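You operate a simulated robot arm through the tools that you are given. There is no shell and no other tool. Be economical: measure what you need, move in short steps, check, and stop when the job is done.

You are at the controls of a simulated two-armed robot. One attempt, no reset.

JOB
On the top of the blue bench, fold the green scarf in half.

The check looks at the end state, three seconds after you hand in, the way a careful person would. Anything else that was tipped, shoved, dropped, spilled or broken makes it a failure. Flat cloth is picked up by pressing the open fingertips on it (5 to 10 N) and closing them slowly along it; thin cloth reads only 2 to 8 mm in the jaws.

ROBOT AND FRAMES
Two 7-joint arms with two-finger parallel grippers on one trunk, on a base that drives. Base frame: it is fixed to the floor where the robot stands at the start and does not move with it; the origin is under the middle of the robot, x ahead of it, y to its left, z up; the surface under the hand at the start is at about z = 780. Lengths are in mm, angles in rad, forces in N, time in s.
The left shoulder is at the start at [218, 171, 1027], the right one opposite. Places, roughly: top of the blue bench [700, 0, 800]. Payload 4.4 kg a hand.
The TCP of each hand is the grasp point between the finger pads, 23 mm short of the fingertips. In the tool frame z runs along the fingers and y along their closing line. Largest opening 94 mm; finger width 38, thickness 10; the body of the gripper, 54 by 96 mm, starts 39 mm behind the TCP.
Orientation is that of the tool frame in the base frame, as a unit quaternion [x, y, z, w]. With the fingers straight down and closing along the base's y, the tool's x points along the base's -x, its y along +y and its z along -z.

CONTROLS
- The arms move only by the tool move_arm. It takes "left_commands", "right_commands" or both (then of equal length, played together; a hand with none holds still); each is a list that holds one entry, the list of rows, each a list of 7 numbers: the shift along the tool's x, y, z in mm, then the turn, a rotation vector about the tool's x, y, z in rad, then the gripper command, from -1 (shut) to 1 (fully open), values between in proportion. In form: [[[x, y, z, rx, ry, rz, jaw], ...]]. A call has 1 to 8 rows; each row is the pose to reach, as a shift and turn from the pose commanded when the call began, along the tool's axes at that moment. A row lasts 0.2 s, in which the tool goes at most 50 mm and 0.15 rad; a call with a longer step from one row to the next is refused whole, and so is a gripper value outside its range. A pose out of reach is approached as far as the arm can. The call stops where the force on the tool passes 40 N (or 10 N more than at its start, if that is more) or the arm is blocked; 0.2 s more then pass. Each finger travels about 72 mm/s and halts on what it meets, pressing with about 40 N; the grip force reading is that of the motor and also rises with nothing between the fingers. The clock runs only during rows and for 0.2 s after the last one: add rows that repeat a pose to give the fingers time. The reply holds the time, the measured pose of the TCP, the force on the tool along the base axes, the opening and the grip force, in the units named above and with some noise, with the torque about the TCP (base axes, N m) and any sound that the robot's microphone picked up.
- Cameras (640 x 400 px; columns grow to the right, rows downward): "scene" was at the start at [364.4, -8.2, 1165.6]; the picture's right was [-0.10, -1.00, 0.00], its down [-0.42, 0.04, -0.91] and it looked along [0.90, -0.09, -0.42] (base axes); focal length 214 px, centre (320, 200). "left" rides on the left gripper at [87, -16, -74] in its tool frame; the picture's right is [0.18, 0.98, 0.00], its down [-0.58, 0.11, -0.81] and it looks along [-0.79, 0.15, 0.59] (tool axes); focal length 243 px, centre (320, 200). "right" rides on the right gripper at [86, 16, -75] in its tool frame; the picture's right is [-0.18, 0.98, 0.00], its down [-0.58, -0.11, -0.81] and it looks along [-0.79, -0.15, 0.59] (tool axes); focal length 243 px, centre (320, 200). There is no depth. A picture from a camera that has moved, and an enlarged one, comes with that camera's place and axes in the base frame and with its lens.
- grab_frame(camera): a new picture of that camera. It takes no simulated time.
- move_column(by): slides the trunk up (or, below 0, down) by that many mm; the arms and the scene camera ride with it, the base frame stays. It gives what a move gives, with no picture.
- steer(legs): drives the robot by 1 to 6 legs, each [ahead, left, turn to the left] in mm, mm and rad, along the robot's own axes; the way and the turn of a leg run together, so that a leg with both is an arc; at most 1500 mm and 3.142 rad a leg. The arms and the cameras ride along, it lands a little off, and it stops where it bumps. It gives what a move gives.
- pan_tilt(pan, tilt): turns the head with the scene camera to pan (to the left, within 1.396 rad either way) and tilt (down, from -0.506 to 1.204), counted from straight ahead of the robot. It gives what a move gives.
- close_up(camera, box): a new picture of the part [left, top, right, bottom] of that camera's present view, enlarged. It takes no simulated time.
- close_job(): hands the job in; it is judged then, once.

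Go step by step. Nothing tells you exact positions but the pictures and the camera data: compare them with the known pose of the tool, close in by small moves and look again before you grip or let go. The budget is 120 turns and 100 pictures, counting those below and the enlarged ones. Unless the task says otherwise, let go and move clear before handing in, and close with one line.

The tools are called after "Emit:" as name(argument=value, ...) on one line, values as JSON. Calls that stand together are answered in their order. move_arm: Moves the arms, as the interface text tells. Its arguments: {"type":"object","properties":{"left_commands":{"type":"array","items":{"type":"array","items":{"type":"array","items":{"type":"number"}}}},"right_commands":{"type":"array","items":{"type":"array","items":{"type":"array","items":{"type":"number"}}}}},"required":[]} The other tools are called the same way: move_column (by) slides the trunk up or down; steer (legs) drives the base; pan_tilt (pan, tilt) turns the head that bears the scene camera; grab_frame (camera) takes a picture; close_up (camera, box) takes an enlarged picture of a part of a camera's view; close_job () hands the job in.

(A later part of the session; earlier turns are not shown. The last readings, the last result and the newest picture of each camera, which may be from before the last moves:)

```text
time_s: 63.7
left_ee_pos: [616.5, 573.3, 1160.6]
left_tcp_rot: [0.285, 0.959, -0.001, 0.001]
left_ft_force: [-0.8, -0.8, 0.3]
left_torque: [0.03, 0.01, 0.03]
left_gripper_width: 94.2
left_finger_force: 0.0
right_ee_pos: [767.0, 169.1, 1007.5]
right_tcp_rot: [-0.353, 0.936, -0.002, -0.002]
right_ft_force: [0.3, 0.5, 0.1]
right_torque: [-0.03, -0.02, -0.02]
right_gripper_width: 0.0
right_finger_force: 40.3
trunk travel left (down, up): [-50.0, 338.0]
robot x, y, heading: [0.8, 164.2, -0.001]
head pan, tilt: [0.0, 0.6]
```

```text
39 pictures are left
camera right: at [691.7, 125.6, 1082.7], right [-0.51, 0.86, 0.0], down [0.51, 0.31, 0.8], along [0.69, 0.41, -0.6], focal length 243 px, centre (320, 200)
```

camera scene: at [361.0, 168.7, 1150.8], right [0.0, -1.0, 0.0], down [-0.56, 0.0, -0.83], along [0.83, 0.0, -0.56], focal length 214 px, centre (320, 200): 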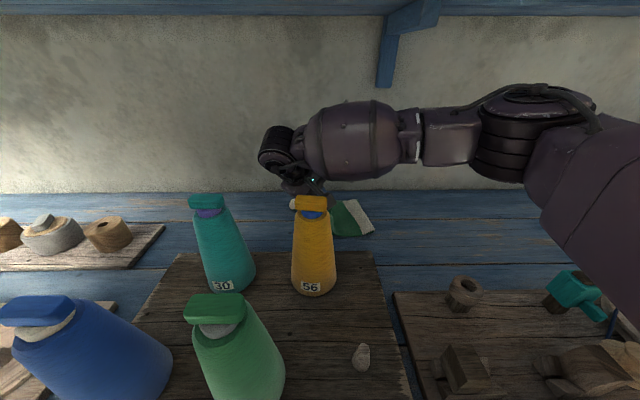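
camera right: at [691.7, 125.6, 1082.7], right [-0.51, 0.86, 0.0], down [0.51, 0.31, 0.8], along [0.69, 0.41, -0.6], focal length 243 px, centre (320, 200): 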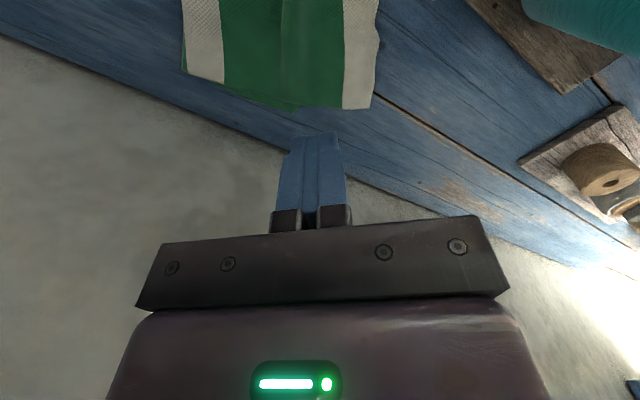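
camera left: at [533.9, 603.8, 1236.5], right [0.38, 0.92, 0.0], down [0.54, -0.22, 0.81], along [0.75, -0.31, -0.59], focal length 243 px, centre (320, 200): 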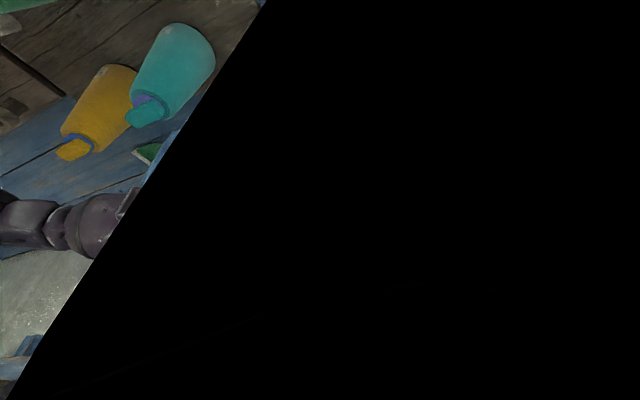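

The corner sprang open. I'll turn the gripper back and take an overview.

Emit:
move_arm(right_commands=[[[0, 0, -15, 0, 0, 0.13, -1], [8, 7, -20, 0, 0, 0.26, -1], [16, 14, -20, 0, 0, 0.39, -1], [24, 21, -20, 0, 0, 0.52, -1], [31, 27, -20, 0, 0, 0.65, -1], [31, 27, -20, 0, 0, 0.72, -1], [31, 27, -20, 0, 0, 0.72, -1]]])

Emit:
close_up(camera="right", box=[170, 0, 490, 200])

Emit:
grab_frame(camera="scene")

```text
time_s: 65.3
left_ee_pos: [624.2, 572.0, 1156.6]
left_tcp_rot: [0.284, 0.959, -0.002, -0.002]
left_ft_force: [-0.2, 0.5, -0.5]
left_torque: [-0.02, -0.01, 0.0]
left_gripper_width: 94.0
left_finger_force: 0.1
right_ee_pos: [734.7, 170.0, 1015.3]
right_tcp_rot: [0.0, 1.0, -0.009, -0.009]
right_ft_force: [0.0, -0.5, 0.5]
right_torque: [-0.02, 0.02, 0.01]
right_gripper_width: 0.0
right_finger_force: 39.6
trunk travel left (down, up): [-50.0, 338.0]
robot x, y, heading: [3.0, 166.1, -0.001]
head pan, tilt: [0.0, 0.6]
```

```text
2.00 times, centred on (330, 100) of right
camera zoom: at [648.7, 187.5, 1091.1], right [0.19, 0.98, -0.02], down [0.6, -0.1, 0.8], along [0.78, -0.16, -0.6], focal length 485 px, centre (300, 400)
```

zoom: 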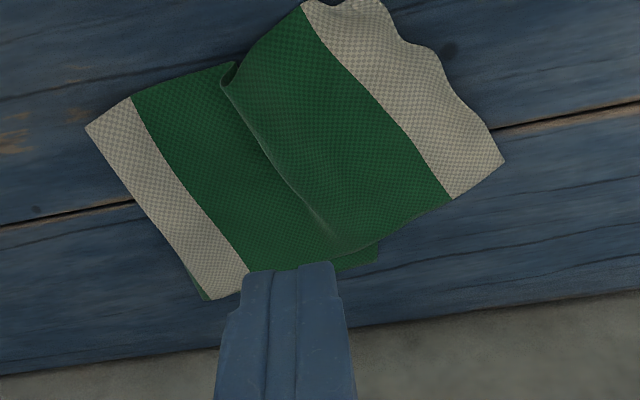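

```text
37 pictures are left
camera scene: at [368.7, 169.0, 1147.6], right [0.0, -1.0, 0.0], down [-0.57, 0.0, -0.82], along [0.82, 0.0, -0.57], focal length 214 px, centre (320, 200)
```

scene: 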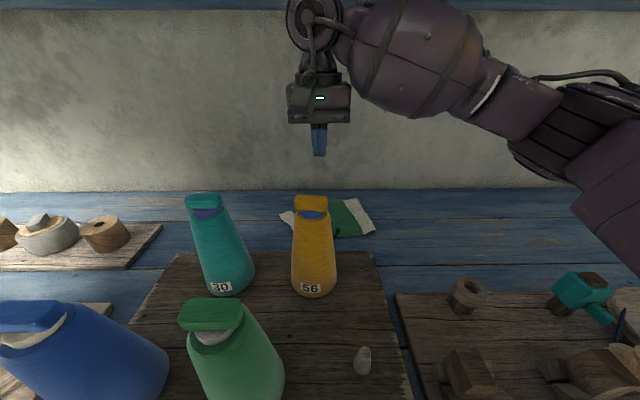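

The whole end is open now, but it overhangs: its edge runs from about (726, 210) to (821, 279), with a pleat near y≈120. I'll pinch the end's middle with the jaws square to its edge, lift high to remove the pleat, and relay it.

Emit:
move_arm(right_commands=[[[-15, 10, 10, 0, 0, -0.1, -0.3], [-35, 25, 25, 0, 0, -0.22, -0.2], [-50, 40, 60, 0, 0, -0.34, -0.2], [-57, 50, 95, 0, 0, -0.46, -0.2], [-57, 50, 130, 0, 0, -0.58, -0.2], [-57, 50, 155, 0, 0, -0.63, -0.2], [-57, 50, 155, 0, 0, -0.63, -0.2]]])

Emit:
grab_frame(camera="right")

```text
time_s: 66.9
left_ee_pos: [616.6, 571.2, 1162.0]
left_tcp_rot: [0.285, 0.959, -0.001, 0.001]
left_ft_force: [0.2, -0.8, -0.5]
left_torque: [-0.04, -0.01, 0.02]
left_gripper_width: 93.9
left_finger_force: 0.0
right_ee_pos: [784.5, 220.0, 874.0]
right_tcp_rot: [-0.312, 0.95, -0.003, -0.001]
right_ft_force: [0.2, 0.0, -0.5]
right_torque: [0.01, 0.03, 0.01]
right_gripper_width: 37.4
right_finger_force: 0.0
trunk travel left (down, up): [-50.0, 338.0]
robot x, y, heading: [2.4, 167.9, 0.003]
head pan, tilt: [0.0, 0.6]
```

```text
36 pictures are left
camera right: at [704.5, 182.8, 948.8], right [-0.43, 0.9, -0.01], down [0.53, 0.26, 0.81], along [0.73, 0.35, -0.59], focal length 243 px, centre (320, 200)
```

right: 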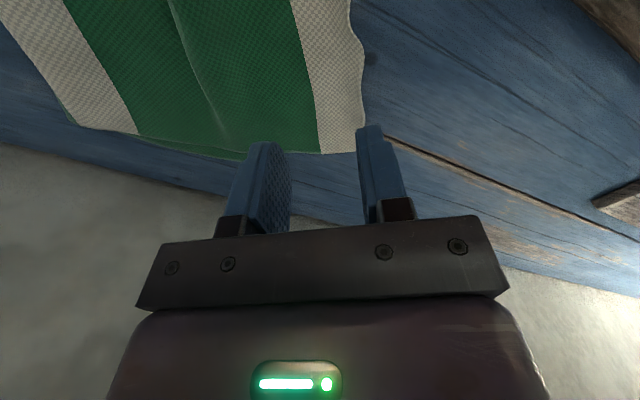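

Lined up. I'll shift slightly inward and press down.

Emit:
move_arm(right_commands=[[[-8, -5, 30, 0, 0, 0, -0.2], [-8, -5, 52, 0, 0, 0, -0.2], [-8, -5, 62, 0, 0, 0, -0.2], [-8, -5, 67, 0, 0, 0, -0.2], [-8, -5, 70, 0, 0, 0, -0.2], [-8, -5, 70, 0, 0, 0, -0.2]]])

Emit:
close_up(camera="right", box=[160, 0, 480, 200])

```text
time_s: 68.3
left_ee_pos: [615.0, 570.9, 1162.2]
left_tcp_rot: [0.285, 0.959, -0.002, 0.003]
left_ft_force: [-0.2, 0.4, -0.8]
left_torque: [-0.02, -0.01, 0.01]
left_gripper_width: 94.1
left_finger_force: 0.0
right_ee_pos: [792.8, 219.4, 804.6]
right_tcp_rot: [-0.31, 0.951, -0.002, -0.001]
right_ft_force: [-0.7, -1.6, 9.3]
right_torque: [-0.17, -0.01, 0.0]
right_gripper_width: 37.6
right_finger_force: 0.7
trunk travel left (down, up): [-50.0, 338.0]
robot x, y, heading: [-0.4, 166.9, -0.001]
head pan, tilt: [0.0, 0.6]
```

```text
2.00 times, centred on (320, 100) of right
camera zoom: at [712.5, 181.9, 879.5], right [-0.43, 0.9, -0.01], down [0.53, 0.26, 0.81], along [0.73, 0.34, -0.59], focal length 485 px, centre (320, 400)
```

zoom: 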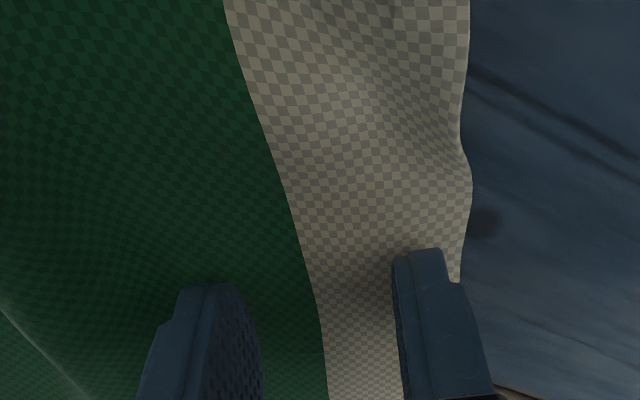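

The inner finger carries the load because it sits on two layers; I'll tilt slightly to balance.

Emit:
move_arm(right_commands=[[[0, 0, 0, 0.03, 0, 0, -0.2], [0, 0, 0.5, 0.05, 0, 0, -0.2], [0, 0, 0.5, 0.05, 0, 0, -0.2]]])

```text
time_s: 69.1
left_ee_pos: [612.9, 571.2, 1163.2]
left_tcp_rot: [0.285, 0.959, 0.0, 0.003]
left_ft_force: [0.1, -0.2, -0.4]
left_torque: [-0.01, 0.01, 0.01]
left_gripper_width: 94.0
left_finger_force: 0.1
right_ee_pos: [793.0, 219.1, 806.0]
right_tcp_rot: [-0.31, 0.95, -0.026, 0.008]
right_ft_force: [-3.4, 1.4, 18.8]
right_torque: [0.44, 0.43, 0.08]
right_gripper_width: 38.1
right_finger_force: 0.3
trunk travel left (down, up): [-50.0, 338.0]
robot x, y, heading: [-3.7, 167.2, 0.004]
head pan, tilt: [0.0, 0.6]
```

Emit:
move_arm(right_commands=[[[0, 0, -0.3, -0.02, 0, 0, -0.2], [0, 0, -0.3, -0.028, 0, 0, -0.2], [0, 0, -0.3, -0.028, 0, 0, -0.2]]])

```text
time_s: 69.9
left_ee_pos: [613.9, 570.3, 1162.1]
left_tcp_rot: [0.285, 0.959, -0.001, 0.003]
left_ft_force: [-0.1, -0.3, 0.5]
left_torque: [0.02, 0.0, 0.02]
left_gripper_width: 94.1
left_finger_force: 0.1
right_ee_pos: [792.4, 218.2, 805.8]
right_tcp_rot: [-0.31, 0.951, -0.015, 0.003]
right_ft_force: [-0.7, -1.2, 18.7]
right_torque: [0.39, 0.27, 0.04]
right_gripper_width: 37.6
right_finger_force: 0.0
trunk travel left (down, up): [-50.0, 338.0]
robot x, y, heading: [-1.9, 164.4, -0.001]
head pan, tilt: [0.0, 0.6]
```

Emit:
move_arm(right_commands=[[[0, 0, -0.2, -0.012, 0, 0, -0.2], [0, 0, -0.2, -0.012, 0, 0, -0.2]]])

```text
time_s: 70.5
left_ee_pos: [614.6, 570.6, 1163.3]
left_tcp_rot: [0.285, 0.958, -0.001, 0.002]
left_ft_force: [-0.3, 0.5, -0.3]
left_torque: [0.01, 0.01, 0.01]
left_gripper_width: 93.9
left_finger_force: 0.1
right_ee_pos: [793.3, 218.9, 804.2]
right_tcp_rot: [-0.31, 0.951, -0.008, 0.002]
right_ft_force: [1.2, -2.0, 18.3]
right_torque: [0.23, 0.17, 0.04]
right_gripper_width: 37.0
right_finger_force: 0.0
trunk travel left (down, up): [-50.0, 338.0]
robot x, y, heading: [1.1, 166.5, 0.004]
head pan, tilt: [0.0, 0.6]
```

Closer to balanced. I'll trim once more and close.

Emit:
move_arm(right_commands=[[[0, 0, 0, -0.008, 0, 0, -0.25], [0, 0, 0, -0.008, 0, 0, -0.33], [0, 0, 0, -0.008, 0, 0, -0.41], [0, 0, 0, -0.008, 0, 0, -0.49], [0, 0, 0, -0.008, 0, 0, -0.57], [0, 0, 0, -0.008, 0, 0, -0.66], [0, 0, 0, -0.008, 0, 0, -0.75], [0, 0, 0, -0.008, 0, 0, -0.85]]])

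Emit:
move_arm(right_commands=[[[0, 0, 0, 0, 0, 0, -1], [0, 0, 0, 0, 0, 0, -1], [0, 0, 0, 0, 0, 0, -1]]])

Emit:
close_up(camera="right", box=[160, 0, 480, 200])

```text
time_s: 72.3
left_ee_pos: [614.3, 571.3, 1162.3]
left_tcp_rot: [0.284, 0.959, -0.001, 0.002]
left_ft_force: [-0.1, -0.1, -0.1]
left_torque: [0.04, 0.0, 0.0]
left_gripper_width: 93.9
left_finger_force: 0.0
right_ee_pos: [792.2, 220.4, 805.1]
right_tcp_rot: [-0.311, 0.95, -0.003, 0.0]
right_ft_force: [-0.7, 0.0, 21.3]
right_torque: [-0.24, 0.1, 0.0]
right_gripper_width: 6.5
right_finger_force: 0.0
trunk travel left (down, up): [-50.0, 338.0]
robot x, y, heading: [-3.5, 166.0, 0.003]
head pan, tilt: [0.0, 0.6]
```

```text
time_s: 73.1
left_ee_pos: [612.8, 570.1, 1161.9]
left_tcp_rot: [0.284, 0.959, -0.001, 0.002]
left_ft_force: [-0.5, 0.3, 0.3]
left_torque: [-0.03, 0.01, 0.0]
left_gripper_width: 94.1
left_finger_force: 0.0
right_ee_pos: [792.7, 220.5, 803.8]
right_tcp_rot: [-0.31, 0.951, -0.004, 0.0]
right_ft_force: [0.9, 0.8, 20.6]
right_torque: [-0.27, 0.08, 0.06]
right_gripper_width: 2.4
right_finger_force: 39.6
trunk travel left (down, up): [-50.0, 338.0]
robot x, y, heading: [-1.5, 167.1, 0.001]
head pan, tilt: [0.0, 0.6]
```

```text
2.00 times, centred on (320, 100) of right
camera zoom: at [712.5, 183.0, 879.3], right [-0.43, 0.9, -0.01], down [0.53, 0.26, 0.81], along [0.73, 0.34, -0.59], focal length 485 px, centre (320, 400)
```

zoom: 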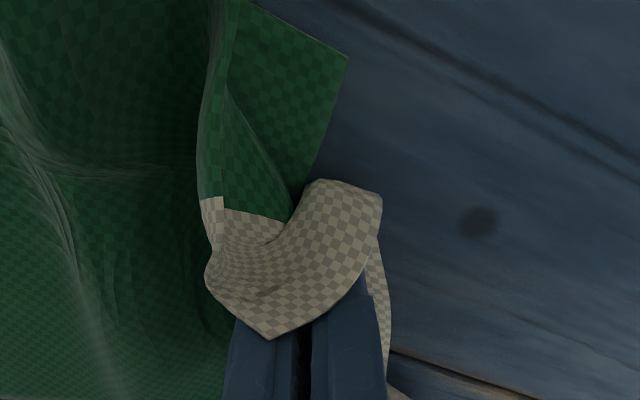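

Gripped (2.4 mm). I'll lift it well up and swing it right to pull the pleat and corner straight, unyawing on the way.

Emit:
move_arm(right_commands=[[[0, -5, -20, 0, 0, 0, -1], [5, -15, -45, 0, 0, 0, -1], [12, -30, -70, 0, 0, 0.12, -1], [20, -48, -95, 0, 0, 0.26, -1], [30, -66, -115, 0, 0, 0.4, -1], [40, -85, -135, 0, 0, 0.52, -1], [50, -105, -145, 0, 0, 0.63, -1], [56, -120, -150, 0, 0, 0.63, -1]]])

Emit:
grab_frame(camera="right")

Emit:
close_up(camera="scene", box=[240, 110, 432, 230])

```text
time_s: 74.9
left_ee_pos: [615.9, 570.9, 1161.8]
left_tcp_rot: [0.285, 0.958, 0.0, 0.001]
left_ft_force: [-0.9, 0.3, -0.6]
left_torque: [-0.04, -0.01, -0.02]
left_gripper_width: 94.1
left_finger_force: 0.1
right_ee_pos: [821.1, 91.7, 954.8]
right_tcp_rot: [0.001, 1.0, -0.003, 0.0]
right_ft_force: [0.1, -0.3, -0.3]
right_torque: [-0.01, 0.0, 0.03]
right_gripper_width: 2.1
right_finger_force: 40.2
trunk travel left (down, up): [-50.0, 338.0]
robot x, y, heading: [2.2, 168.5, 0.002]
head pan, tilt: [0.0, 0.6]
```

```text
33 pictures are left
camera right: at [733.5, 109.1, 1029.3], right [0.18, 0.98, -0.01], down [0.58, -0.1, 0.81], along [0.79, -0.15, -0.59], focal length 243 px, centre (320, 200)
```

right: 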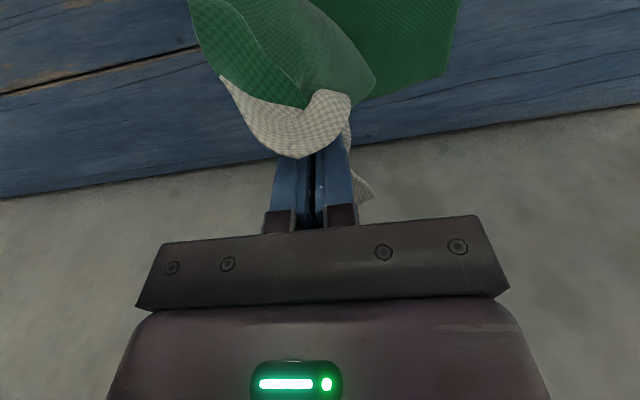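

```text
3.33 times, centred on (336, 170) of scene
camera zoom: at [361.0, 168.6, 1150.8], right [0.0, -1.0, 0.0], down [-0.56, 0.0, -0.83], along [0.83, 0.0, -0.56], focal length 715 px, centre (267, 300)
```

zoom: 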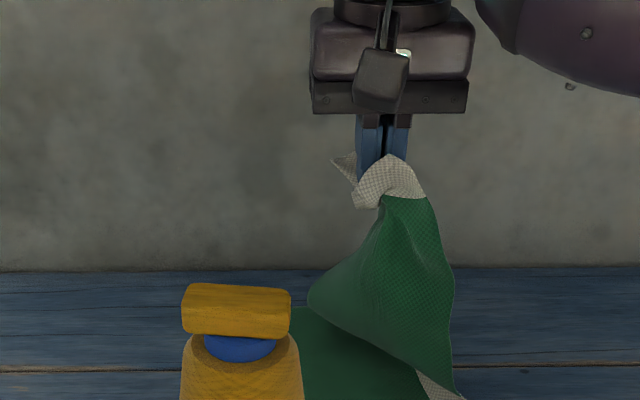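

The cloth hangs cleanly. I'll move right until it hangs over the true half line (y≈−15), so the fold unrolls.

Emit:
move_arm(right_commands=[[[0, -25, 0, 0, 0, 0, -1], [0, -50, 0, 0, 0, 0, -1], [0, -75, 0, 0, 0, 0, -1], [0, -100, 0, 0, 0, 0, -1], [0, -115, 0, 0, 0, 0, -1], [0, -115, 0, 0, 0, 0, -1], [0, -115, 0, 0, 0, 0, -1]]])

Emit:
close_up(camera="scene", box=[240, 110, 432, 230])

```text
time_s: 76.5
left_ee_pos: [616.2, 570.9, 1162.1]
left_tcp_rot: [0.285, 0.959, 0.0, 0.002]
left_ft_force: [-0.4, -0.6, 1.3]
left_torque: [0.0, -0.01, 0.03]
left_gripper_width: 94.1
left_finger_force: 0.2
right_ee_pos: [820.3, -22.4, 956.2]
right_tcp_rot: [0.0, 1.0, -0.003, 0.0]
right_ft_force: [0.6, 0.7, -0.2]
right_torque: [0.01, 0.01, 0.05]
right_gripper_width: 2.4
right_finger_force: 39.7
trunk travel left (down, up): [-50.0, 338.0]
robot x, y, heading: [1.0, 164.2, -0.001]
head pan, tilt: [0.0, 0.6]
```

```text
3.33 times, centred on (336, 170) of scene
camera zoom: at [361.0, 168.6, 1150.8], right [0.0, -1.0, 0.0], down [-0.56, 0.0, -0.83], along [0.83, 0.0, -0.56], focal length 715 px, centre (267, 300)
```

zoom: 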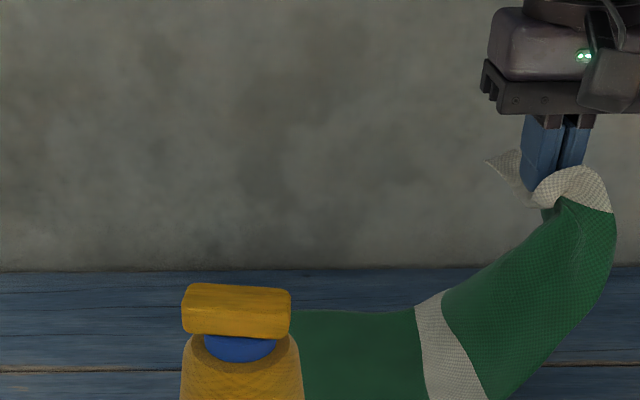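

The top half hangs fully open over the half line. I'll swing it left along an arc about the fold.

Emit:
move_arm(right_commands=[[[0, 25, 4, 0, 0, 0, -1], [0, 48, 10, 0, 0, 0, -1], [0, 70, 18, 0, 0, 0, -1], [0, 90, 28, 0, 0, 0, -1], [0, 108, 42, 0, 0, 0, -1], [0, 124, 58, 0, 0, 0, -1], [0, 138, 76, 0, 0, 0, -1], [0, 146, 92, 0, 0, 0, -1]]])

Emit:
close_up(camera="scene", box=[240, 110, 432, 230])

Emit:
grab_frame(camera="right")

```text
time_s: 78.3
left_ee_pos: [616.5, 570.4, 1161.6]
left_tcp_rot: [0.284, 0.959, 0.0, 0.001]
left_ft_force: [0.8, 1.0, 0.2]
left_torque: [0.02, -0.01, -0.02]
left_gripper_width: 93.8
left_finger_force: 0.2
right_ee_pos: [820.5, 121.8, 861.2]
right_tcp_rot: [-0.001, 1.0, -0.004, -0.001]
right_ft_force: [0.5, -0.3, -0.1]
right_torque: [0.0, 0.0, 0.06]
right_gripper_width: 2.2
right_finger_force: 39.9
trunk travel left (down, up): [-50.0, 338.0]
robot x, y, heading: [2.0, 164.8, 0.002]
head pan, tilt: [0.0, 0.6]
```

```text
3.33 times, centred on (336, 170) of scene
camera zoom: at [361.3, 168.8, 1150.6], right [0.0, -1.0, 0.0], down [-0.57, 0.0, -0.82], along [0.82, 0.0, -0.57], focal length 715 px, centre (267, 300)
```

zoom: 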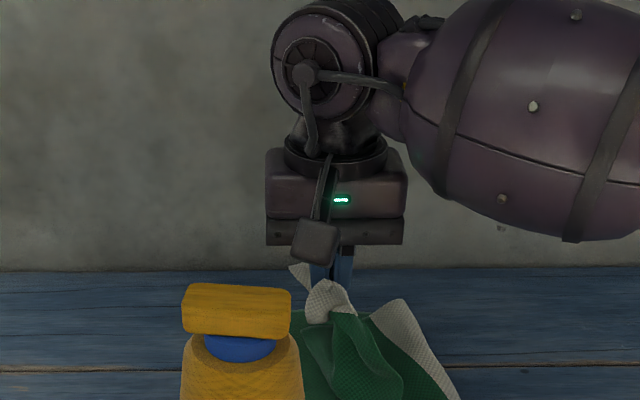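

```text
29 pictures are left
camera right: at [733.5, 138.3, 934.9], right [0.18, 0.98, -0.01], down [0.58, -0.1, 0.81], along [0.79, -0.15, -0.59], focal length 243 px, centre (320, 200)
```

right: 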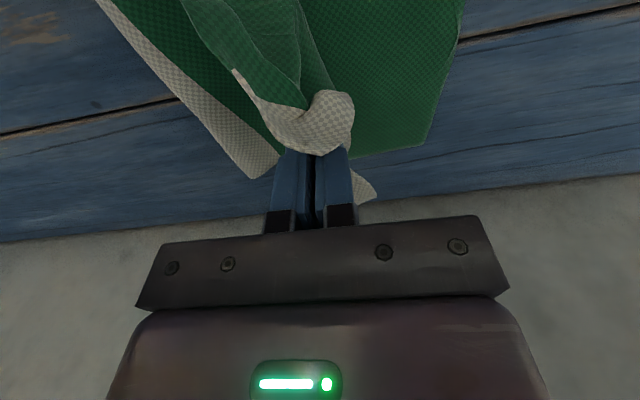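

I'll release here and see how it settles.

Emit:
move_arm(right_commands=[[[0, 0, 0, 0, 0, 0, 0.1], [0, 0, 0, 0, 0, 0, 0.1], [0, 0, -5, 0, 0, 0, 0.1], [0, 0, -40, 0, 0, 0, 0.1], [10, 5, -80, 0, 0, 0, 0], [40, 20, -110, 0, 0, 0, -0.5], [75, 35, -140, 0, 0, 0, -1], [85, 45, -150, 0, 0, 0, -1]]])

Emit:
close_up(camera="right", box=[170, 0, 490, 200])

```text
time_s: 80.1
left_ee_pos: [617.7, 572.4, 1160.9]
left_tcp_rot: [0.285, 0.959, -0.002, 0.002]
left_ft_force: [-0.1, -0.7, -1.1]
left_torque: [0.0, -0.02, 0.03]
left_gripper_width: 93.7
left_finger_force: 0.0
right_ee_pos: [734.1, 167.0, 1010.7]
right_tcp_rot: [-0.001, 1.0, -0.005, 0.0]
right_ft_force: [1.0, -0.3, 0.0]
right_torque: [0.01, 0.02, 0.02]
right_gripper_width: 0.0
right_finger_force: 39.7
trunk travel left (down, up): [-50.0, 338.0]
robot x, y, heading: [0.7, 168.5, 0.003]
head pan, tilt: [0.0, 0.6]
```

```text
2.00 times, centred on (330, 100) of right
camera zoom: at [647.1, 184.1, 1084.6], right [0.18, 0.98, -0.01], down [0.58, -0.1, 0.81], along [0.79, -0.15, -0.59], focal length 485 px, centre (300, 400)
```

zoom: 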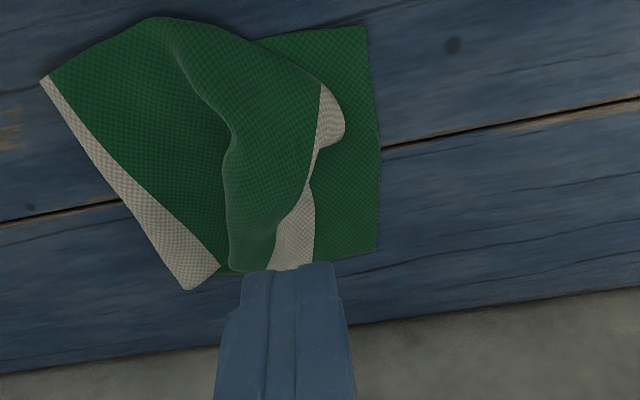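

The end now lies on the bottom layer pointing the right way, but with slack pleats. I'll zoom on its edge to find the corners.

Emit:
close_up(camera="right", box=[250, 10, 378, 140])

```text
3.08 times, centred on (314, 75) of right
camera zoom: at [647.1, 184.1, 1084.6], right [0.18, 0.98, -0.01], down [0.58, -0.1, 0.81], along [0.79, -0.15, -0.59], focal length 746 px, centre (338, 585)
```

zoom: 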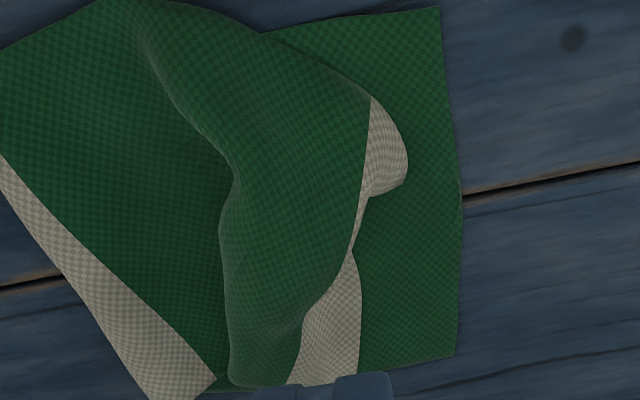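

The near part of the white band is tucked under. I'll pinch the top layer a little inside the end at about (805, 138), lift so the end flap hangs free, then lay it down trailing leftward.

Emit:
move_arm(right_commands=[[[-20, -10, 30, 0, 0, 0, -0.5], [-45, -20, 65, 0, 0, 0, -0.1], [-71, -29, 105, 0, 0, 0, -0.1], [-71, -29, 145, 0, 0, 0, -0.1], [-71, -29, 175, 0, 0, 0, -0.1], [-71, -29, 190, 0, 0, 0, -0.1], [-71, -29, 198, 0, 0, 0, -0.1], [-71, -29, 202, 0, 0, 0, -0.1]]])

Emit:
close_up(camera="right", box=[160, 0, 480, 200])

```text
time_s: 81.9
left_ee_pos: [615.8, 571.3, 1162.4]
left_tcp_rot: [0.285, 0.959, 0.0, 0.002]
left_ft_force: [-0.3, -0.3, 0.4]
left_torque: [0.02, 0.01, -0.04]
left_gripper_width: 94.0
left_finger_force: 0.0
right_ee_pos: [805.0, 136.2, 810.9]
right_tcp_rot: [-0.001, 1.0, -0.004, 0.001]
right_ft_force: [1.3, -0.4, 1.6]
right_torque: [-0.05, 0.0, -0.02]
right_gripper_width: 42.4
right_finger_force: 0.0
trunk travel left (down, up): [-50.0, 338.0]
robot x, y, heading: [0.4, 164.3, 0.002]
head pan, tilt: [0.0, 0.6]
```

```text
2.00 times, centred on (320, 100) of right
camera zoom: at [718.1, 153.4, 885.1], right [0.18, 0.98, -0.01], down [0.58, -0.1, 0.81], along [0.79, -0.15, -0.59], focal length 485 px, centre (320, 400)
```

zoom: 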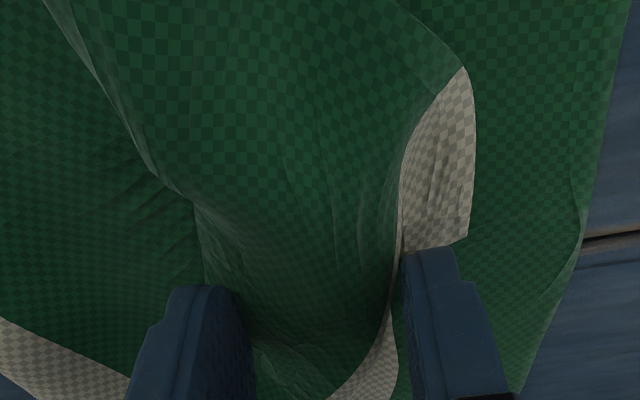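

The fingers straddle the slack ridge near the end nicely. I'll press lightly and close.

Emit:
move_arm(right_commands=[[[0, 0, 3, 0, 0, 0, -0.15], [0, 0, 4, 0, 0, 0, -0.25], [0, 0, 4, 0, 0, 0, -0.36], [0, 0, 4, 0, 0, 0, -0.48], [0, 0, 4, 0, 0, 0, -0.6], [0, 0, 4, 0, 0, 0, -0.74], [0, 0, 4, 0, 0, 0, -0.88], [0, 0, 4, 0, 0, 0, -1]]])

Emit:
move_arm(right_commands=[[[0, 0, 0, 0, 0, 0, -1], [0, 3, -15, 0, 0, 0, -1], [0, 8, -35, 0, 0, 0, -1], [0, 14, -55, 0, 0, 0, -1], [0, 22, -75, 0, 0, 0, -1], [0, 30, -85, 0, 0, 0, -1], [0, 30, -85, 0, 0, 0, -1]]])

Emit:
grab_frame(camera="right")

```text
time_s: 83.7
left_ee_pos: [614.9, 572.1, 1161.8]
left_tcp_rot: [0.285, 0.959, 0.0, 0.001]
left_ft_force: [-0.1, -0.1, -0.4]
left_torque: [0.0, 0.0, 0.0]
left_gripper_width: 94.2
left_finger_force: 0.1
right_ee_pos: [804.8, 136.0, 807.0]
right_tcp_rot: [-0.001, 1.0, -0.003, 0.001]
right_ft_force: [-0.1, -0.5, 6.5]
right_torque: [-0.02, -0.03, 0.0]
right_gripper_width: 3.0
right_finger_force: 39.8
trunk travel left (down, up): [-50.0, 338.0]
robot x, y, heading: [0.9, 168.2, 0.006]
head pan, tilt: [0.0, 0.6]
```

```text
time_s: 85.3
left_ee_pos: [615.6, 571.0, 1161.6]
left_tcp_rot: [0.285, 0.958, -0.001, 0.001]
left_ft_force: [0.1, -0.2, 0.8]
left_torque: [0.04, 0.0, -0.01]
left_gripper_width: 94.0
left_finger_force: 0.1
right_ee_pos: [804.2, 168.8, 890.1]
right_tcp_rot: [-0.001, 1.0, -0.005, 0.0]
right_ft_force: [0.2, 0.9, 0.2]
right_torque: [-0.01, 0.0, -0.02]
right_gripper_width: 2.7
right_finger_force: 39.9
trunk travel left (down, up): [-50.0, 338.0]
robot x, y, heading: [-5.1, 169.2, -0.0]
head pan, tilt: [0.0, 0.6]
```

```text
25 pictures are left
camera right: at [718.1, 185.6, 965.0], right [0.18, 0.98, -0.01], down [0.58, -0.1, 0.81], along [0.79, -0.15, -0.59], focal length 243 px, centre (320, 200)
```

right: 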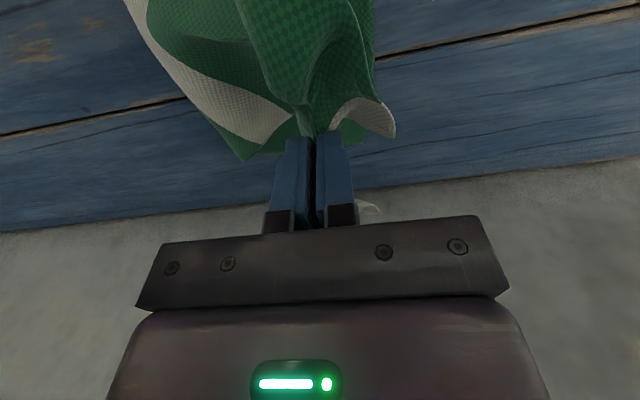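

The grip holds and the white end sticks out to the left as wanted. I'll swing it right over the half line to unroll the fold, and then come back and lower vertically.

Emit:
move_arm(right_commands=[[[0, -25, -12, 0, 0, 0, -1], [0, -52, -24, 0, 0, 0, -1], [4, -80, -34, 0, 0, 0, -1], [4, -108, -40, 0, 0, 0, -1], [4, -135, -40, 0, 0, 0, -1], [4, -165, -40, 0, 0, 0, -1], [4, -185, -40, 0, 0, 0, -1], [4, -185, -40, 0, 0, 0, -1]]])

Emit:
close_up(camera="scene", box=[240, 110, 432, 230])

```text
time_s: 87.1
left_ee_pos: [616.7, 571.4, 1160.9]
left_tcp_rot: [0.284, 0.959, 0.0, 0.002]
left_ft_force: [-0.3, -1.1, -0.7]
left_torque: [0.01, 0.01, 0.0]
left_gripper_width: 93.8
left_finger_force: 0.0
right_ee_pos: [803.5, -17.4, 928.5]
right_tcp_rot: [0.0, 1.0, -0.004, 0.0]
right_ft_force: [0.2, 0.4, -0.2]
right_torque: [-0.01, -0.02, -0.05]
right_gripper_width: 2.7
right_finger_force: 40.6
trunk travel left (down, up): [-50.0, 338.0]
robot x, y, heading: [-0.3, 168.7, 0.001]
head pan, tilt: [0.0, 0.6]
```

```text
3.33 times, centred on (336, 170) of scene
camera zoom: at [361.0, 168.8, 1150.7], right [0.0, -1.0, 0.0], down [-0.56, 0.0, -0.83], along [0.83, 0.0, -0.56], focal length 715 px, centre (267, 300)
```

zoom: 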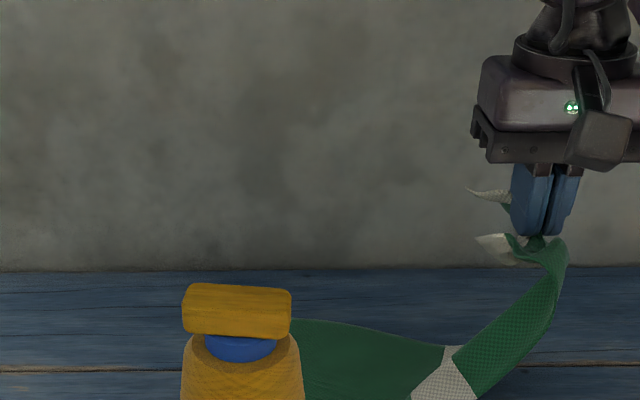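

The fold line should be at the right edge of the middle stripe, y≈9. I'll lower first so the slack bulges to the right, then slide left at low height to about y≈140.

Emit:
move_arm(right_commands=[[[0, 5, 25, 0, 0, 0, -1], [0, 15, 50, 0, 0, 0, -1], [0, 30, 75, 0, 0, 0, -1], [0, 52, 88, 0, 0, 0, -1], [0, 78, 92, 0, 0, 0, -1], [0, 105, 93, 0, 0, 0, -1], [0, 132, 93, 0, 0, 0, -1], [0, 158, 93, 0, 0, 0, -1]]])

Emit:
close_up(camera="scene", box=[240, 120, 432, 240])

Emit:
close_up(camera="right", box=[160, 0, 480, 200])

```text
time_s: 88.9
left_ee_pos: [617.0, 571.8, 1162.2]
left_tcp_rot: [0.284, 0.959, -0.001, 0.001]
left_ft_force: [-0.1, -1.0, 1.4]
left_torque: [0.0, -0.01, -0.01]
left_gripper_width: 94.3
left_finger_force: 0.1
right_ee_pos: [800.8, 140.5, 836.3]
right_tcp_rot: [-0.001, 1.0, -0.004, 0.0]
right_ft_force: [0.1, 0.1, 0.0]
right_torque: [-0.04, -0.03, -0.02]
right_gripper_width: 2.5
right_finger_force: 39.8
trunk travel left (down, up): [-50.0, 338.0]
robot x, y, heading: [-1.1, 165.8, 0.005]
head pan, tilt: [0.0, 0.6]
```

```text
3.33 times, centred on (336, 180) of scene
camera zoom: at [361.0, 169.0, 1150.7], right [0.0, -1.0, 0.0], down [-0.56, 0.0, -0.83], along [0.83, 0.0, -0.56], focal length 715 px, centre (267, 267)
```

zoom: 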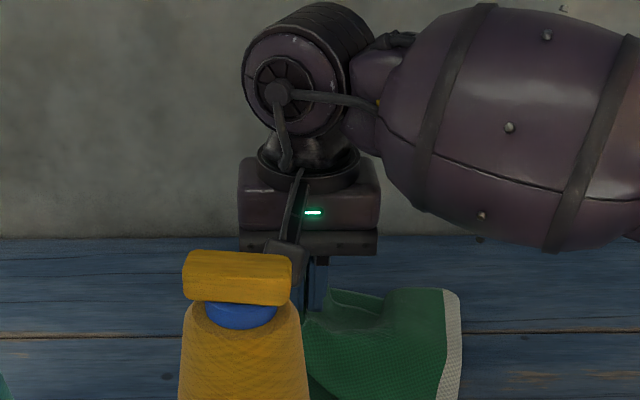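

```text
2.00 times, centred on (320, 100) of right
camera zoom: at [713.9, 157.0, 911.1], right [0.18, 0.98, -0.01], down [0.58, -0.1, 0.81], along [0.79, -0.15, -0.59], focal length 485 px, centre (320, 400)
```

zoom: 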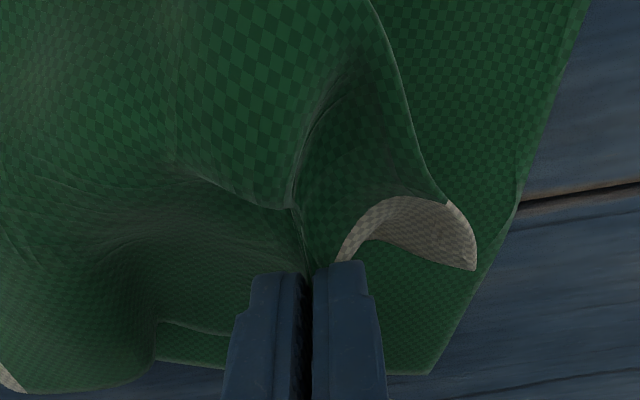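

That's the right shape: the fold sits at the stripe and the end points left. The bottom layer is rotated about −16°, so I'll turn the gripper to match, lower, and release.

Emit:
move_arm(right_commands=[[[0, -2, 0, 0, 0, 0.1, -1], [2, -3, 4, 0, 0, 0.2, -1], [4, -4, 10, 0, 0, 0.28, -1], [4, -5, 18, 0, 0, 0.28, -1], [4, -6, 24, 0, 0, 0.28, -1], [4, -6, 24, 0, 0, 0.28, -1]]])

Emit:
move_arm(right_commands=[[[0, 0, 0, 0, 0, 0, -0.7], [0, 0, 0, 0, 0, 0, -0.4], [0, 0, -3, 0, 0, 0, -0.2], [0, 0, -12, 0, 0, 0, -0.2], [0, 0, -35, 0, 0, 0, -0.2], [0, 0, -75, 0, 0, 0, -0.5], [0, 0, -120, 0, 0, 0, -1], [0, 0, -165, 0, 0, 0, -1]]])

Emit:
move_arm(right_commands=[[[20, 0, -10, 0, 0, -0.1, -1], [40, 20, -20, 0, 0, -0.2, -1], [60, 35, -25, 0, 0, -0.28, -1], [60, 35, -25, 0, 0, -0.28, -1]]])

Emit:
close_up(camera="right", box=[170, 0, 490, 200])

```text
time_s: 90.3
left_ee_pos: [616.0, 570.8, 1161.6]
left_tcp_rot: [0.285, 0.959, 0.0, 0.002]
left_ft_force: [0.9, -0.3, -0.2]
left_torque: [0.04, -0.02, 0.0]
left_gripper_width: 94.1
left_finger_force: 0.0
right_ee_pos: [796.4, 134.5, 814.0]
right_tcp_rot: [0.14, 0.99, -0.003, 0.002]
right_ft_force: [-0.2, 0.1, 0.6]
right_torque: [0.01, 0.0, 0.04]
right_gripper_width: 2.8
right_finger_force: 39.5
trunk travel left (down, up): [-50.0, 338.0]
robot x, y, heading: [2.4, 170.4, 0.003]
head pan, tilt: [0.0, 0.6]
```

```text
time_s: 92.1
left_ee_pos: [614.6, 570.9, 1162.6]
left_tcp_rot: [0.284, 0.959, -0.001, 0.002]
left_ft_force: [0.5, -0.5, 0.3]
left_torque: [-0.01, -0.03, -0.01]
left_gripper_width: 94.1
left_finger_force: 0.1
right_ee_pos: [794.5, 138.2, 978.8]
right_tcp_rot: [0.138, 0.99, -0.004, 0.001]
right_ft_force: [0.1, -0.4, 0.4]
right_torque: [0.01, 0.01, 0.03]
right_gripper_width: 0.0
right_finger_force: 40.0
trunk travel left (down, up): [-50.0, 338.0]
robot x, y, heading: [-2.3, 166.5, -0.002]
head pan, tilt: [0.0, 0.6]
```

```text
time_s: 93.1
left_ee_pos: [616.3, 570.7, 1162.4]
left_tcp_rot: [0.285, 0.959, 0.0, 0.001]
left_ft_force: [0.7, -0.4, 0.2]
left_torque: [-0.02, 0.0, -0.01]
left_gripper_width: 94.1
left_finger_force: 0.0
right_ee_pos: [747.9, 187.4, 1002.0]
right_tcp_rot: [0.0, 1.0, -0.005, 0.001]
right_ft_force: [0.5, -0.1, -0.2]
right_torque: [0.04, -0.02, 0.01]
right_gripper_width: 0.0
right_finger_force: 39.7
trunk travel left (down, up): [-50.0, 338.0]
robot x, y, heading: [-0.3, 168.7, 0.004]
head pan, tilt: [0.0, 0.6]
```

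```text
2.00 times, centred on (330, 100) of right
camera zoom: at [661.4, 204.3, 1076.3], right [0.18, 0.98, -0.01], down [0.58, -0.1, 0.81], along [0.79, -0.15, -0.59], focal length 485 px, centre (300, 400)
```

zoom: 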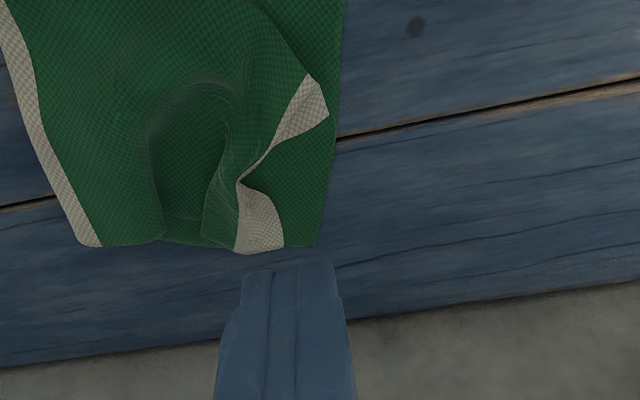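

Very close now: the fold is good and the end lies open, but it's puckered at the middle. I'll spread the near corner by pressing with closed fingertips and dragging it outward, with the gripper yawed to keep its camera off the cone.

Emit:
move_arm(right_commands=[[[-8, 0, 0, 0, 0, -0.14, -1], [-16, 0, 10, 0, 0, -0.28, -1], [-24, 0, 30, 0, 0, -0.42, -1], [-32, 0, 55, 0, 0, -0.56, -1], [-32, 0, 85, 0, 0, -0.7, -1], [-32, 0, 115, 0, 0, -0.84, -1], [-32, 0, 140, 0, 0, -0.98, -1], [-32, 0, 155, 0, 0, -1.1, -1]]])

Emit:
grab_frame(camera="right")

```text
time_s: 94.9
left_ee_pos: [615.8, 571.8, 1162.3]
left_tcp_rot: [0.285, 0.958, -0.001, 0.001]
left_ft_force: [-0.6, -0.7, 0.0]
left_torque: [-0.02, -0.02, 0.0]
left_gripper_width: 93.9
left_finger_force: 0.0
right_ee_pos: [780.4, 182.9, 856.9]
right_tcp_rot: [-0.499, 0.867, -0.003, -0.001]
right_ft_force: [-0.8, 0.1, 0.1]
right_torque: [-0.02, 0.01, 0.02]
right_gripper_width: 0.0
right_finger_force: 39.9
right hand out of reach, approached as far as the arm can: row 8
trunk travel left (down, up): [-50.0, 338.0]
robot x, y, heading: [-4.6, 169.3, 0.008]
head pan, tilt: [0.0, 0.6]
```

```text
20 pictures are left
camera right: at [721.8, 118.2, 931.0], right [-0.76, 0.65, -0.01], down [0.39, 0.45, 0.8], along [0.53, 0.61, -0.6], focal length 243 px, centre (320, 200)
```

right: 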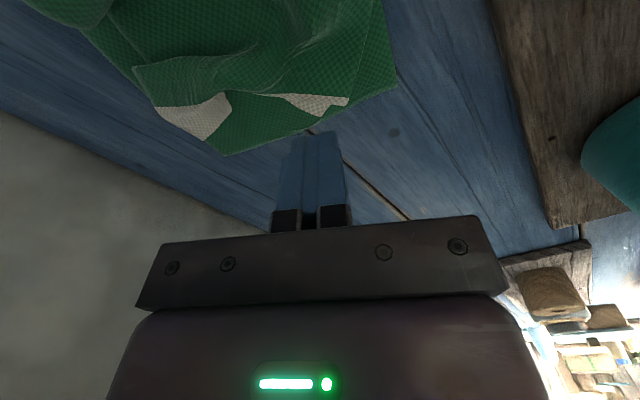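

The near corner tip is at about (765, 195) and the bottom's corner at (737, 207). I'll press just inside and drag it out.

Emit:
move_arm(right_commands=[[[3, 12, 20, 0, 0, 0, -1], [3, 12, 40, 0, 0, 0, -1], [3, 12, 47, 0, 0, 0, -1], [3, 12, 50, 0, 0, 0, -1], [4, 19, 50, 0, 0, 0, -1], [4, 26, 50, 0, 0, 0, -1], [5, 33, 50, 0, 0, 0, -1], [5, 40, 50, 0, 0, 0, -1]]])

Emit:
move_arm(right_commands=[[[0, 0, -20, 0, 0, 0, -1], [0, -10, -50, 0, 0, 0, -1], [0, -20, -80, 0, 0, 0, -1]]])

Emit:
grab_frame(camera="right")

```text
time_s: 96.7
left_ee_pos: [615.1, 570.7, 1162.1]
left_tcp_rot: [0.285, 0.958, 0.0, 0.001]
left_ft_force: [-0.1, -0.3, 0.4]
left_torque: [0.01, -0.04, 0.01]
left_gripper_width: 93.7
left_finger_force: 0.1
right_ee_pos: [743.8, 199.9, 805.6]
right_tcp_rot: [-0.498, 0.867, -0.004, -0.002]
right_ft_force: [1.3, -0.4, 1.8]
right_torque: [-0.01, -0.01, -0.03]
right_gripper_width: 0.2
right_finger_force: 39.8
trunk travel left (down, up): [-50.0, 338.0]
robot x, y, heading: [-1.5, 168.0, 0.005]
head pan, tilt: [0.0, 0.6]
```

```text
time_s: 97.5
left_ee_pos: [615.2, 571.2, 1162.4]
left_tcp_rot: [0.285, 0.959, -0.001, 0.003]
left_ft_force: [0.2, -0.9, 1.1]
left_torque: [0.05, -0.03, -0.03]
left_gripper_width: 94.0
left_finger_force: 0.0
right_ee_pos: [761.6, 189.5, 884.7]
right_tcp_rot: [-0.497, 0.868, -0.003, 0.001]
right_ft_force: [-0.2, 0.3, -0.3]
right_torque: [-0.01, -0.01, 0.0]
right_gripper_width: 0.0
right_finger_force: 40.0
trunk travel left (down, up): [-50.0, 338.0]
robot x, y, heading: [0.6, 164.6, 0.002]
head pan, tilt: [0.0, 0.6]
```

```text
19 pictures are left
camera right: at [704.1, 124.4, 959.5], right [-0.76, 0.66, -0.01], down [0.39, 0.45, 0.8], along [0.53, 0.6, -0.6], focal length 243 px, centre (320, 200)
```

right: 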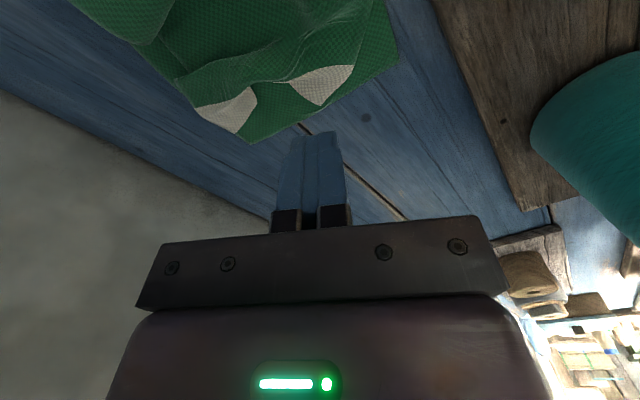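

The near band is now flat and the far corner is nearly at the bottom edge. I'll take an overview to judge what remains.

Emit:
move_arm(right_commands=[[[0, 0, -40, 0, 0, 0.14, -1], [5, -5, -80, 0, 0, 0.28, -1], [10, -10, -110, 0, 0, 0.42, -1], [15, -15, -130, 0, 0, 0.56, -1], [20, -20, -140, 0, 0, 0.7, -1], [25, -20, -140, 0, 0, 0.84, -1], [30, -20, -140, 0, 0, 0.98, -1], [30, -20, -140, 0, 0, 1.06, -1]]])

Emit:
close_up(camera="right", box=[170, 0, 490, 200])

```text
time_s: 99.3
left_ee_pos: [621.2, 574.9, 1155.7]
left_tcp_rot: [0.285, 0.959, -0.003, 0.0]
left_ft_force: [0.0, 0.2, 0.7]
left_torque: [-0.01, 0.0, 0.0]
left_gripper_width: 93.9
left_finger_force: 0.1
right_ee_pos: [768.9, 158.6, 1016.8]
right_tcp_rot: [0.01, 1.0, -0.01, -0.007]
right_ft_force: [-0.1, 0.7, -0.1]
right_torque: [-0.02, 0.01, 0.02]
right_gripper_width: 0.3
right_finger_force: 39.6
trunk travel left (down, up): [-50.0, 338.0]
robot x, y, heading: [1.5, 165.9, 0.001]
head pan, tilt: [0.0, 0.6]
```

```text
2.00 times, centred on (330, 100) of right
camera zoom: at [682.6, 177.4, 1090.5], right [0.2, 0.98, -0.02], down [0.59, -0.1, 0.8], along [0.78, -0.18, -0.6], focal length 485 px, centre (300, 400)
```

zoom: 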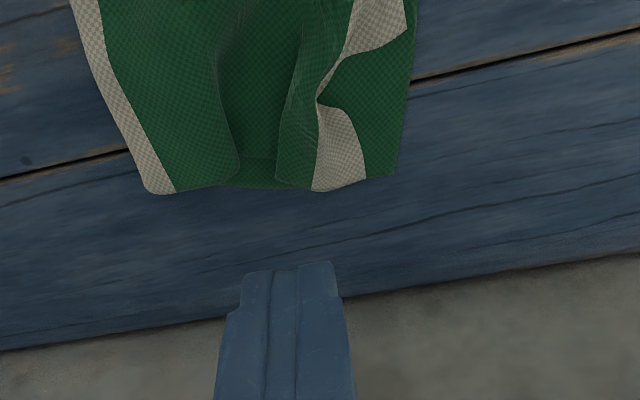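

Nearly there: near corner about 8 mm short, far corner about 22 mm, and a notch in the middle of the end with slack behind it. I'll pinch that slack ridge at about (795, 128) and pull it left, low.

Emit:
move_arm(right_commands=[[[-10, -10, 40, 0, 0, 0, -0.5], [-20, -20, 80, 0, 0, 0, -0.15], [-26, -30, 120, 0, 0, 0, -0.15], [-26, -30, 160, 0, 0, 0, -0.15], [-26, -30, 185, 0, 0, 0, -0.15], [-26, -30, 198, 0, 0, 0, -0.15], [-26, -30, 205, 0, 0, 0, -0.15], [-26, -30, 208, 0, 0, 0, -0.15]]])

Emit:
close_up(camera="right", box=[160, 0, 480, 200])

```text
time_s: 101.1
left_ee_pos: [616.0, 569.7, 1162.5]
left_tcp_rot: [0.285, 0.958, 0.0, 0.002]
left_ft_force: [0.4, -0.5, 0.2]
left_torque: [0.01, 0.0, 0.01]
left_gripper_width: 94.0
left_finger_force: 0.1
right_ee_pos: [788.3, 125.8, 817.7]
right_tcp_rot: [0.01, 1.0, -0.003, 0.001]
right_ft_force: [0.6, -0.1, 0.8]
right_torque: [0.02, 0.03, 0.01]
right_gripper_width: 39.8
right_finger_force: 0.0
trunk travel left (down, up): [-50.0, 338.0]
robot x, y, heading: [1.1, 167.9, 0.004]
head pan, tilt: [0.0, 0.6]
```

```text
2.00 times, centred on (320, 100) of right
camera zoom: at [701.2, 142.8, 892.6], right [0.2, 0.98, -0.01], down [0.58, -0.11, 0.81], along [0.79, -0.17, -0.59], focal length 485 px, centre (320, 400)
```

zoom: 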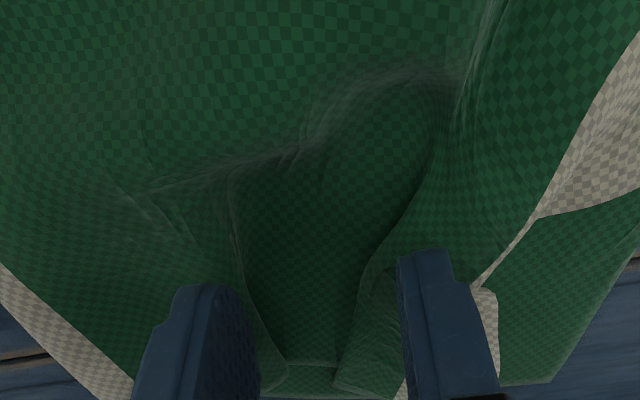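

The ridge to grab lies a bit further left, under the left finger. I'll shift 23 mm left, lower without pressing hard, and close.

Emit:
move_arm(right_commands=[[[0, 0, -18, 0, 0, 0, -0.1], [-5, 14, -22, 0, 0, 0, -0.1], [-8, 23, -18, 0, 0, 0, -0.1], [-8, 23, -4, 0, 0, 0, -0.1], [-8, 23, 6, 0, 0, 0, -0.1], [-8, 23, 9, 0, 0, 0, -0.1], [-8, 23, 9, 0, 0, 0, -0.1]]])

Emit:
move_arm(right_commands=[[[0, 0, 0, 0, 0, 0, -0.2], [0, 0, 0, 0, 0, 0, -0.32], [0, 0, 0, 0, 0, 0, -0.44], [0, 0, 0, 0, 0, 0, -0.56], [0, 0, 0, 0, 0, 0, -0.68], [0, 0, 0, 0, 0, 0, -0.8], [0, 0, 0, 0, 0, 0, -0.92], [0, 0, 0, 0, 0, 0, -1]]])

Emit:
close_up(camera="right", box=[160, 0, 480, 200])

```text
time_s: 102.7
left_ee_pos: [615.5, 571.3, 1161.4]
left_tcp_rot: [0.284, 0.959, 0.0, 0.002]
left_ft_force: [0.9, 0.0, -0.2]
left_torque: [0.01, 0.0, 0.01]
left_gripper_width: 94.0
left_finger_force: 0.1
right_ee_pos: [797.0, 145.7, 809.3]
right_tcp_rot: [0.009, 1.0, -0.003, 0.0]
right_ft_force: [-0.2, 0.3, 0.4]
right_torque: [0.01, 0.01, 0.0]
right_gripper_width: 42.2
right_finger_force: 0.0
trunk travel left (down, up): [-50.0, 338.0]
robot x, y, heading: [0.3, 166.5, 0.0]
head pan, tilt: [0.0, 0.6]
```

```text
time_s: 104.5
left_ee_pos: [614.7, 569.8, 1161.9]
left_tcp_rot: [0.285, 0.958, -0.001, 0.002]
left_ft_force: [-0.1, -0.3, -0.3]
left_torque: [-0.03, 0.05, -0.03]
left_gripper_width: 93.9
left_finger_force: 0.1
right_ee_pos: [797.4, 144.3, 810.4]
right_tcp_rot: [0.009, 1.0, -0.003, 0.0]
right_ft_force: [1.2, -0.7, 5.8]
right_torque: [-0.04, -0.1, -0.03]
right_gripper_width: 3.0
right_finger_force: 40.1
trunk travel left (down, up): [-50.0, 338.0]
robot x, y, heading: [1.8, 171.2, -0.003]
head pan, tilt: [0.0, 0.6]
```

```text
2.00 times, centred on (320, 100) of right
camera zoom: at [710.0, 163.9, 884.3], right [0.2, 0.98, -0.01], down [0.58, -0.11, 0.81], along [0.79, -0.17, -0.59], focal length 485 px, centre (320, 400)
```

zoom: 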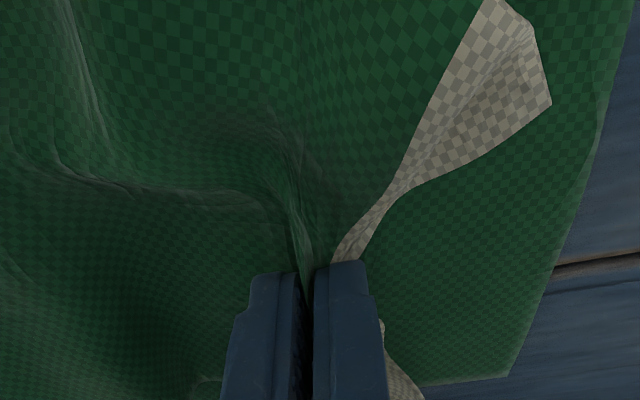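

Gripped right at the end's edge. I'll lift a little and pull left about 45 mm, then lower.

Emit:
move_arm(right_commands=[[[0, 2, -12, 0, 0, 0, -1], [0, 8, -24, 0, 0, 0, -1], [-2, 20, -28, 0, 0, 0, -1], [-4, 34, -28, 0, 0, 0, -1], [-6, 46, -24, 0, 0, 0, -1], [-6, 48, -12, 0, 0, 0, -1], [-6, 48, -4, 0, 0, 0, -1], [-6, 48, -4, 0, 0, 0, -1]]])

Emit:
close_up(camera="right", box=[160, 0, 480, 200])

```text
time_s: 106.3
left_ee_pos: [616.3, 570.9, 1162.1]
left_tcp_rot: [0.285, 0.959, 0.0, 0.002]
left_ft_force: [-0.6, 0.1, 0.6]
left_torque: [0.02, -0.02, 0.02]
left_gripper_width: 94.0
left_finger_force: 0.1
right_ee_pos: [804.7, 193.8, 813.2]
right_tcp_rot: [0.009, 1.0, -0.003, 0.0]
right_ft_force: [1.1, -0.3, 2.1]
right_torque: [0.0, -0.01, -0.05]
right_gripper_width: 2.9
right_finger_force: 40.1
trunk travel left (down, up): [-50.0, 338.0]
robot x, y, heading: [0.5, 168.9, 0.004]
head pan, tilt: [0.0, 0.6]
```

```text
2.00 times, centred on (320, 100) of right
camera zoom: at [718.1, 212.6, 887.4], right [0.2, 0.98, -0.01], down [0.58, -0.11, 0.81], along [0.79, -0.17, -0.59], focal length 485 px, centre (320, 400)
```

zoom: 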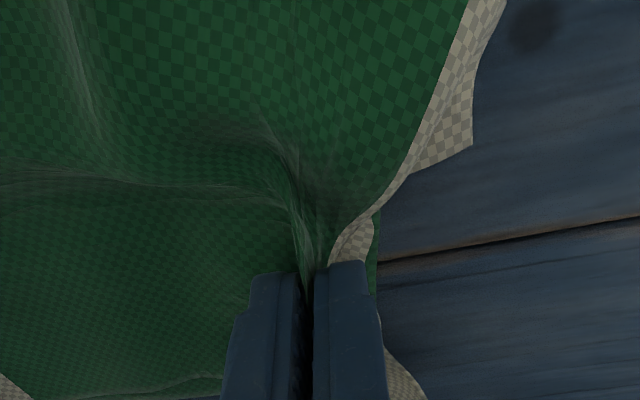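

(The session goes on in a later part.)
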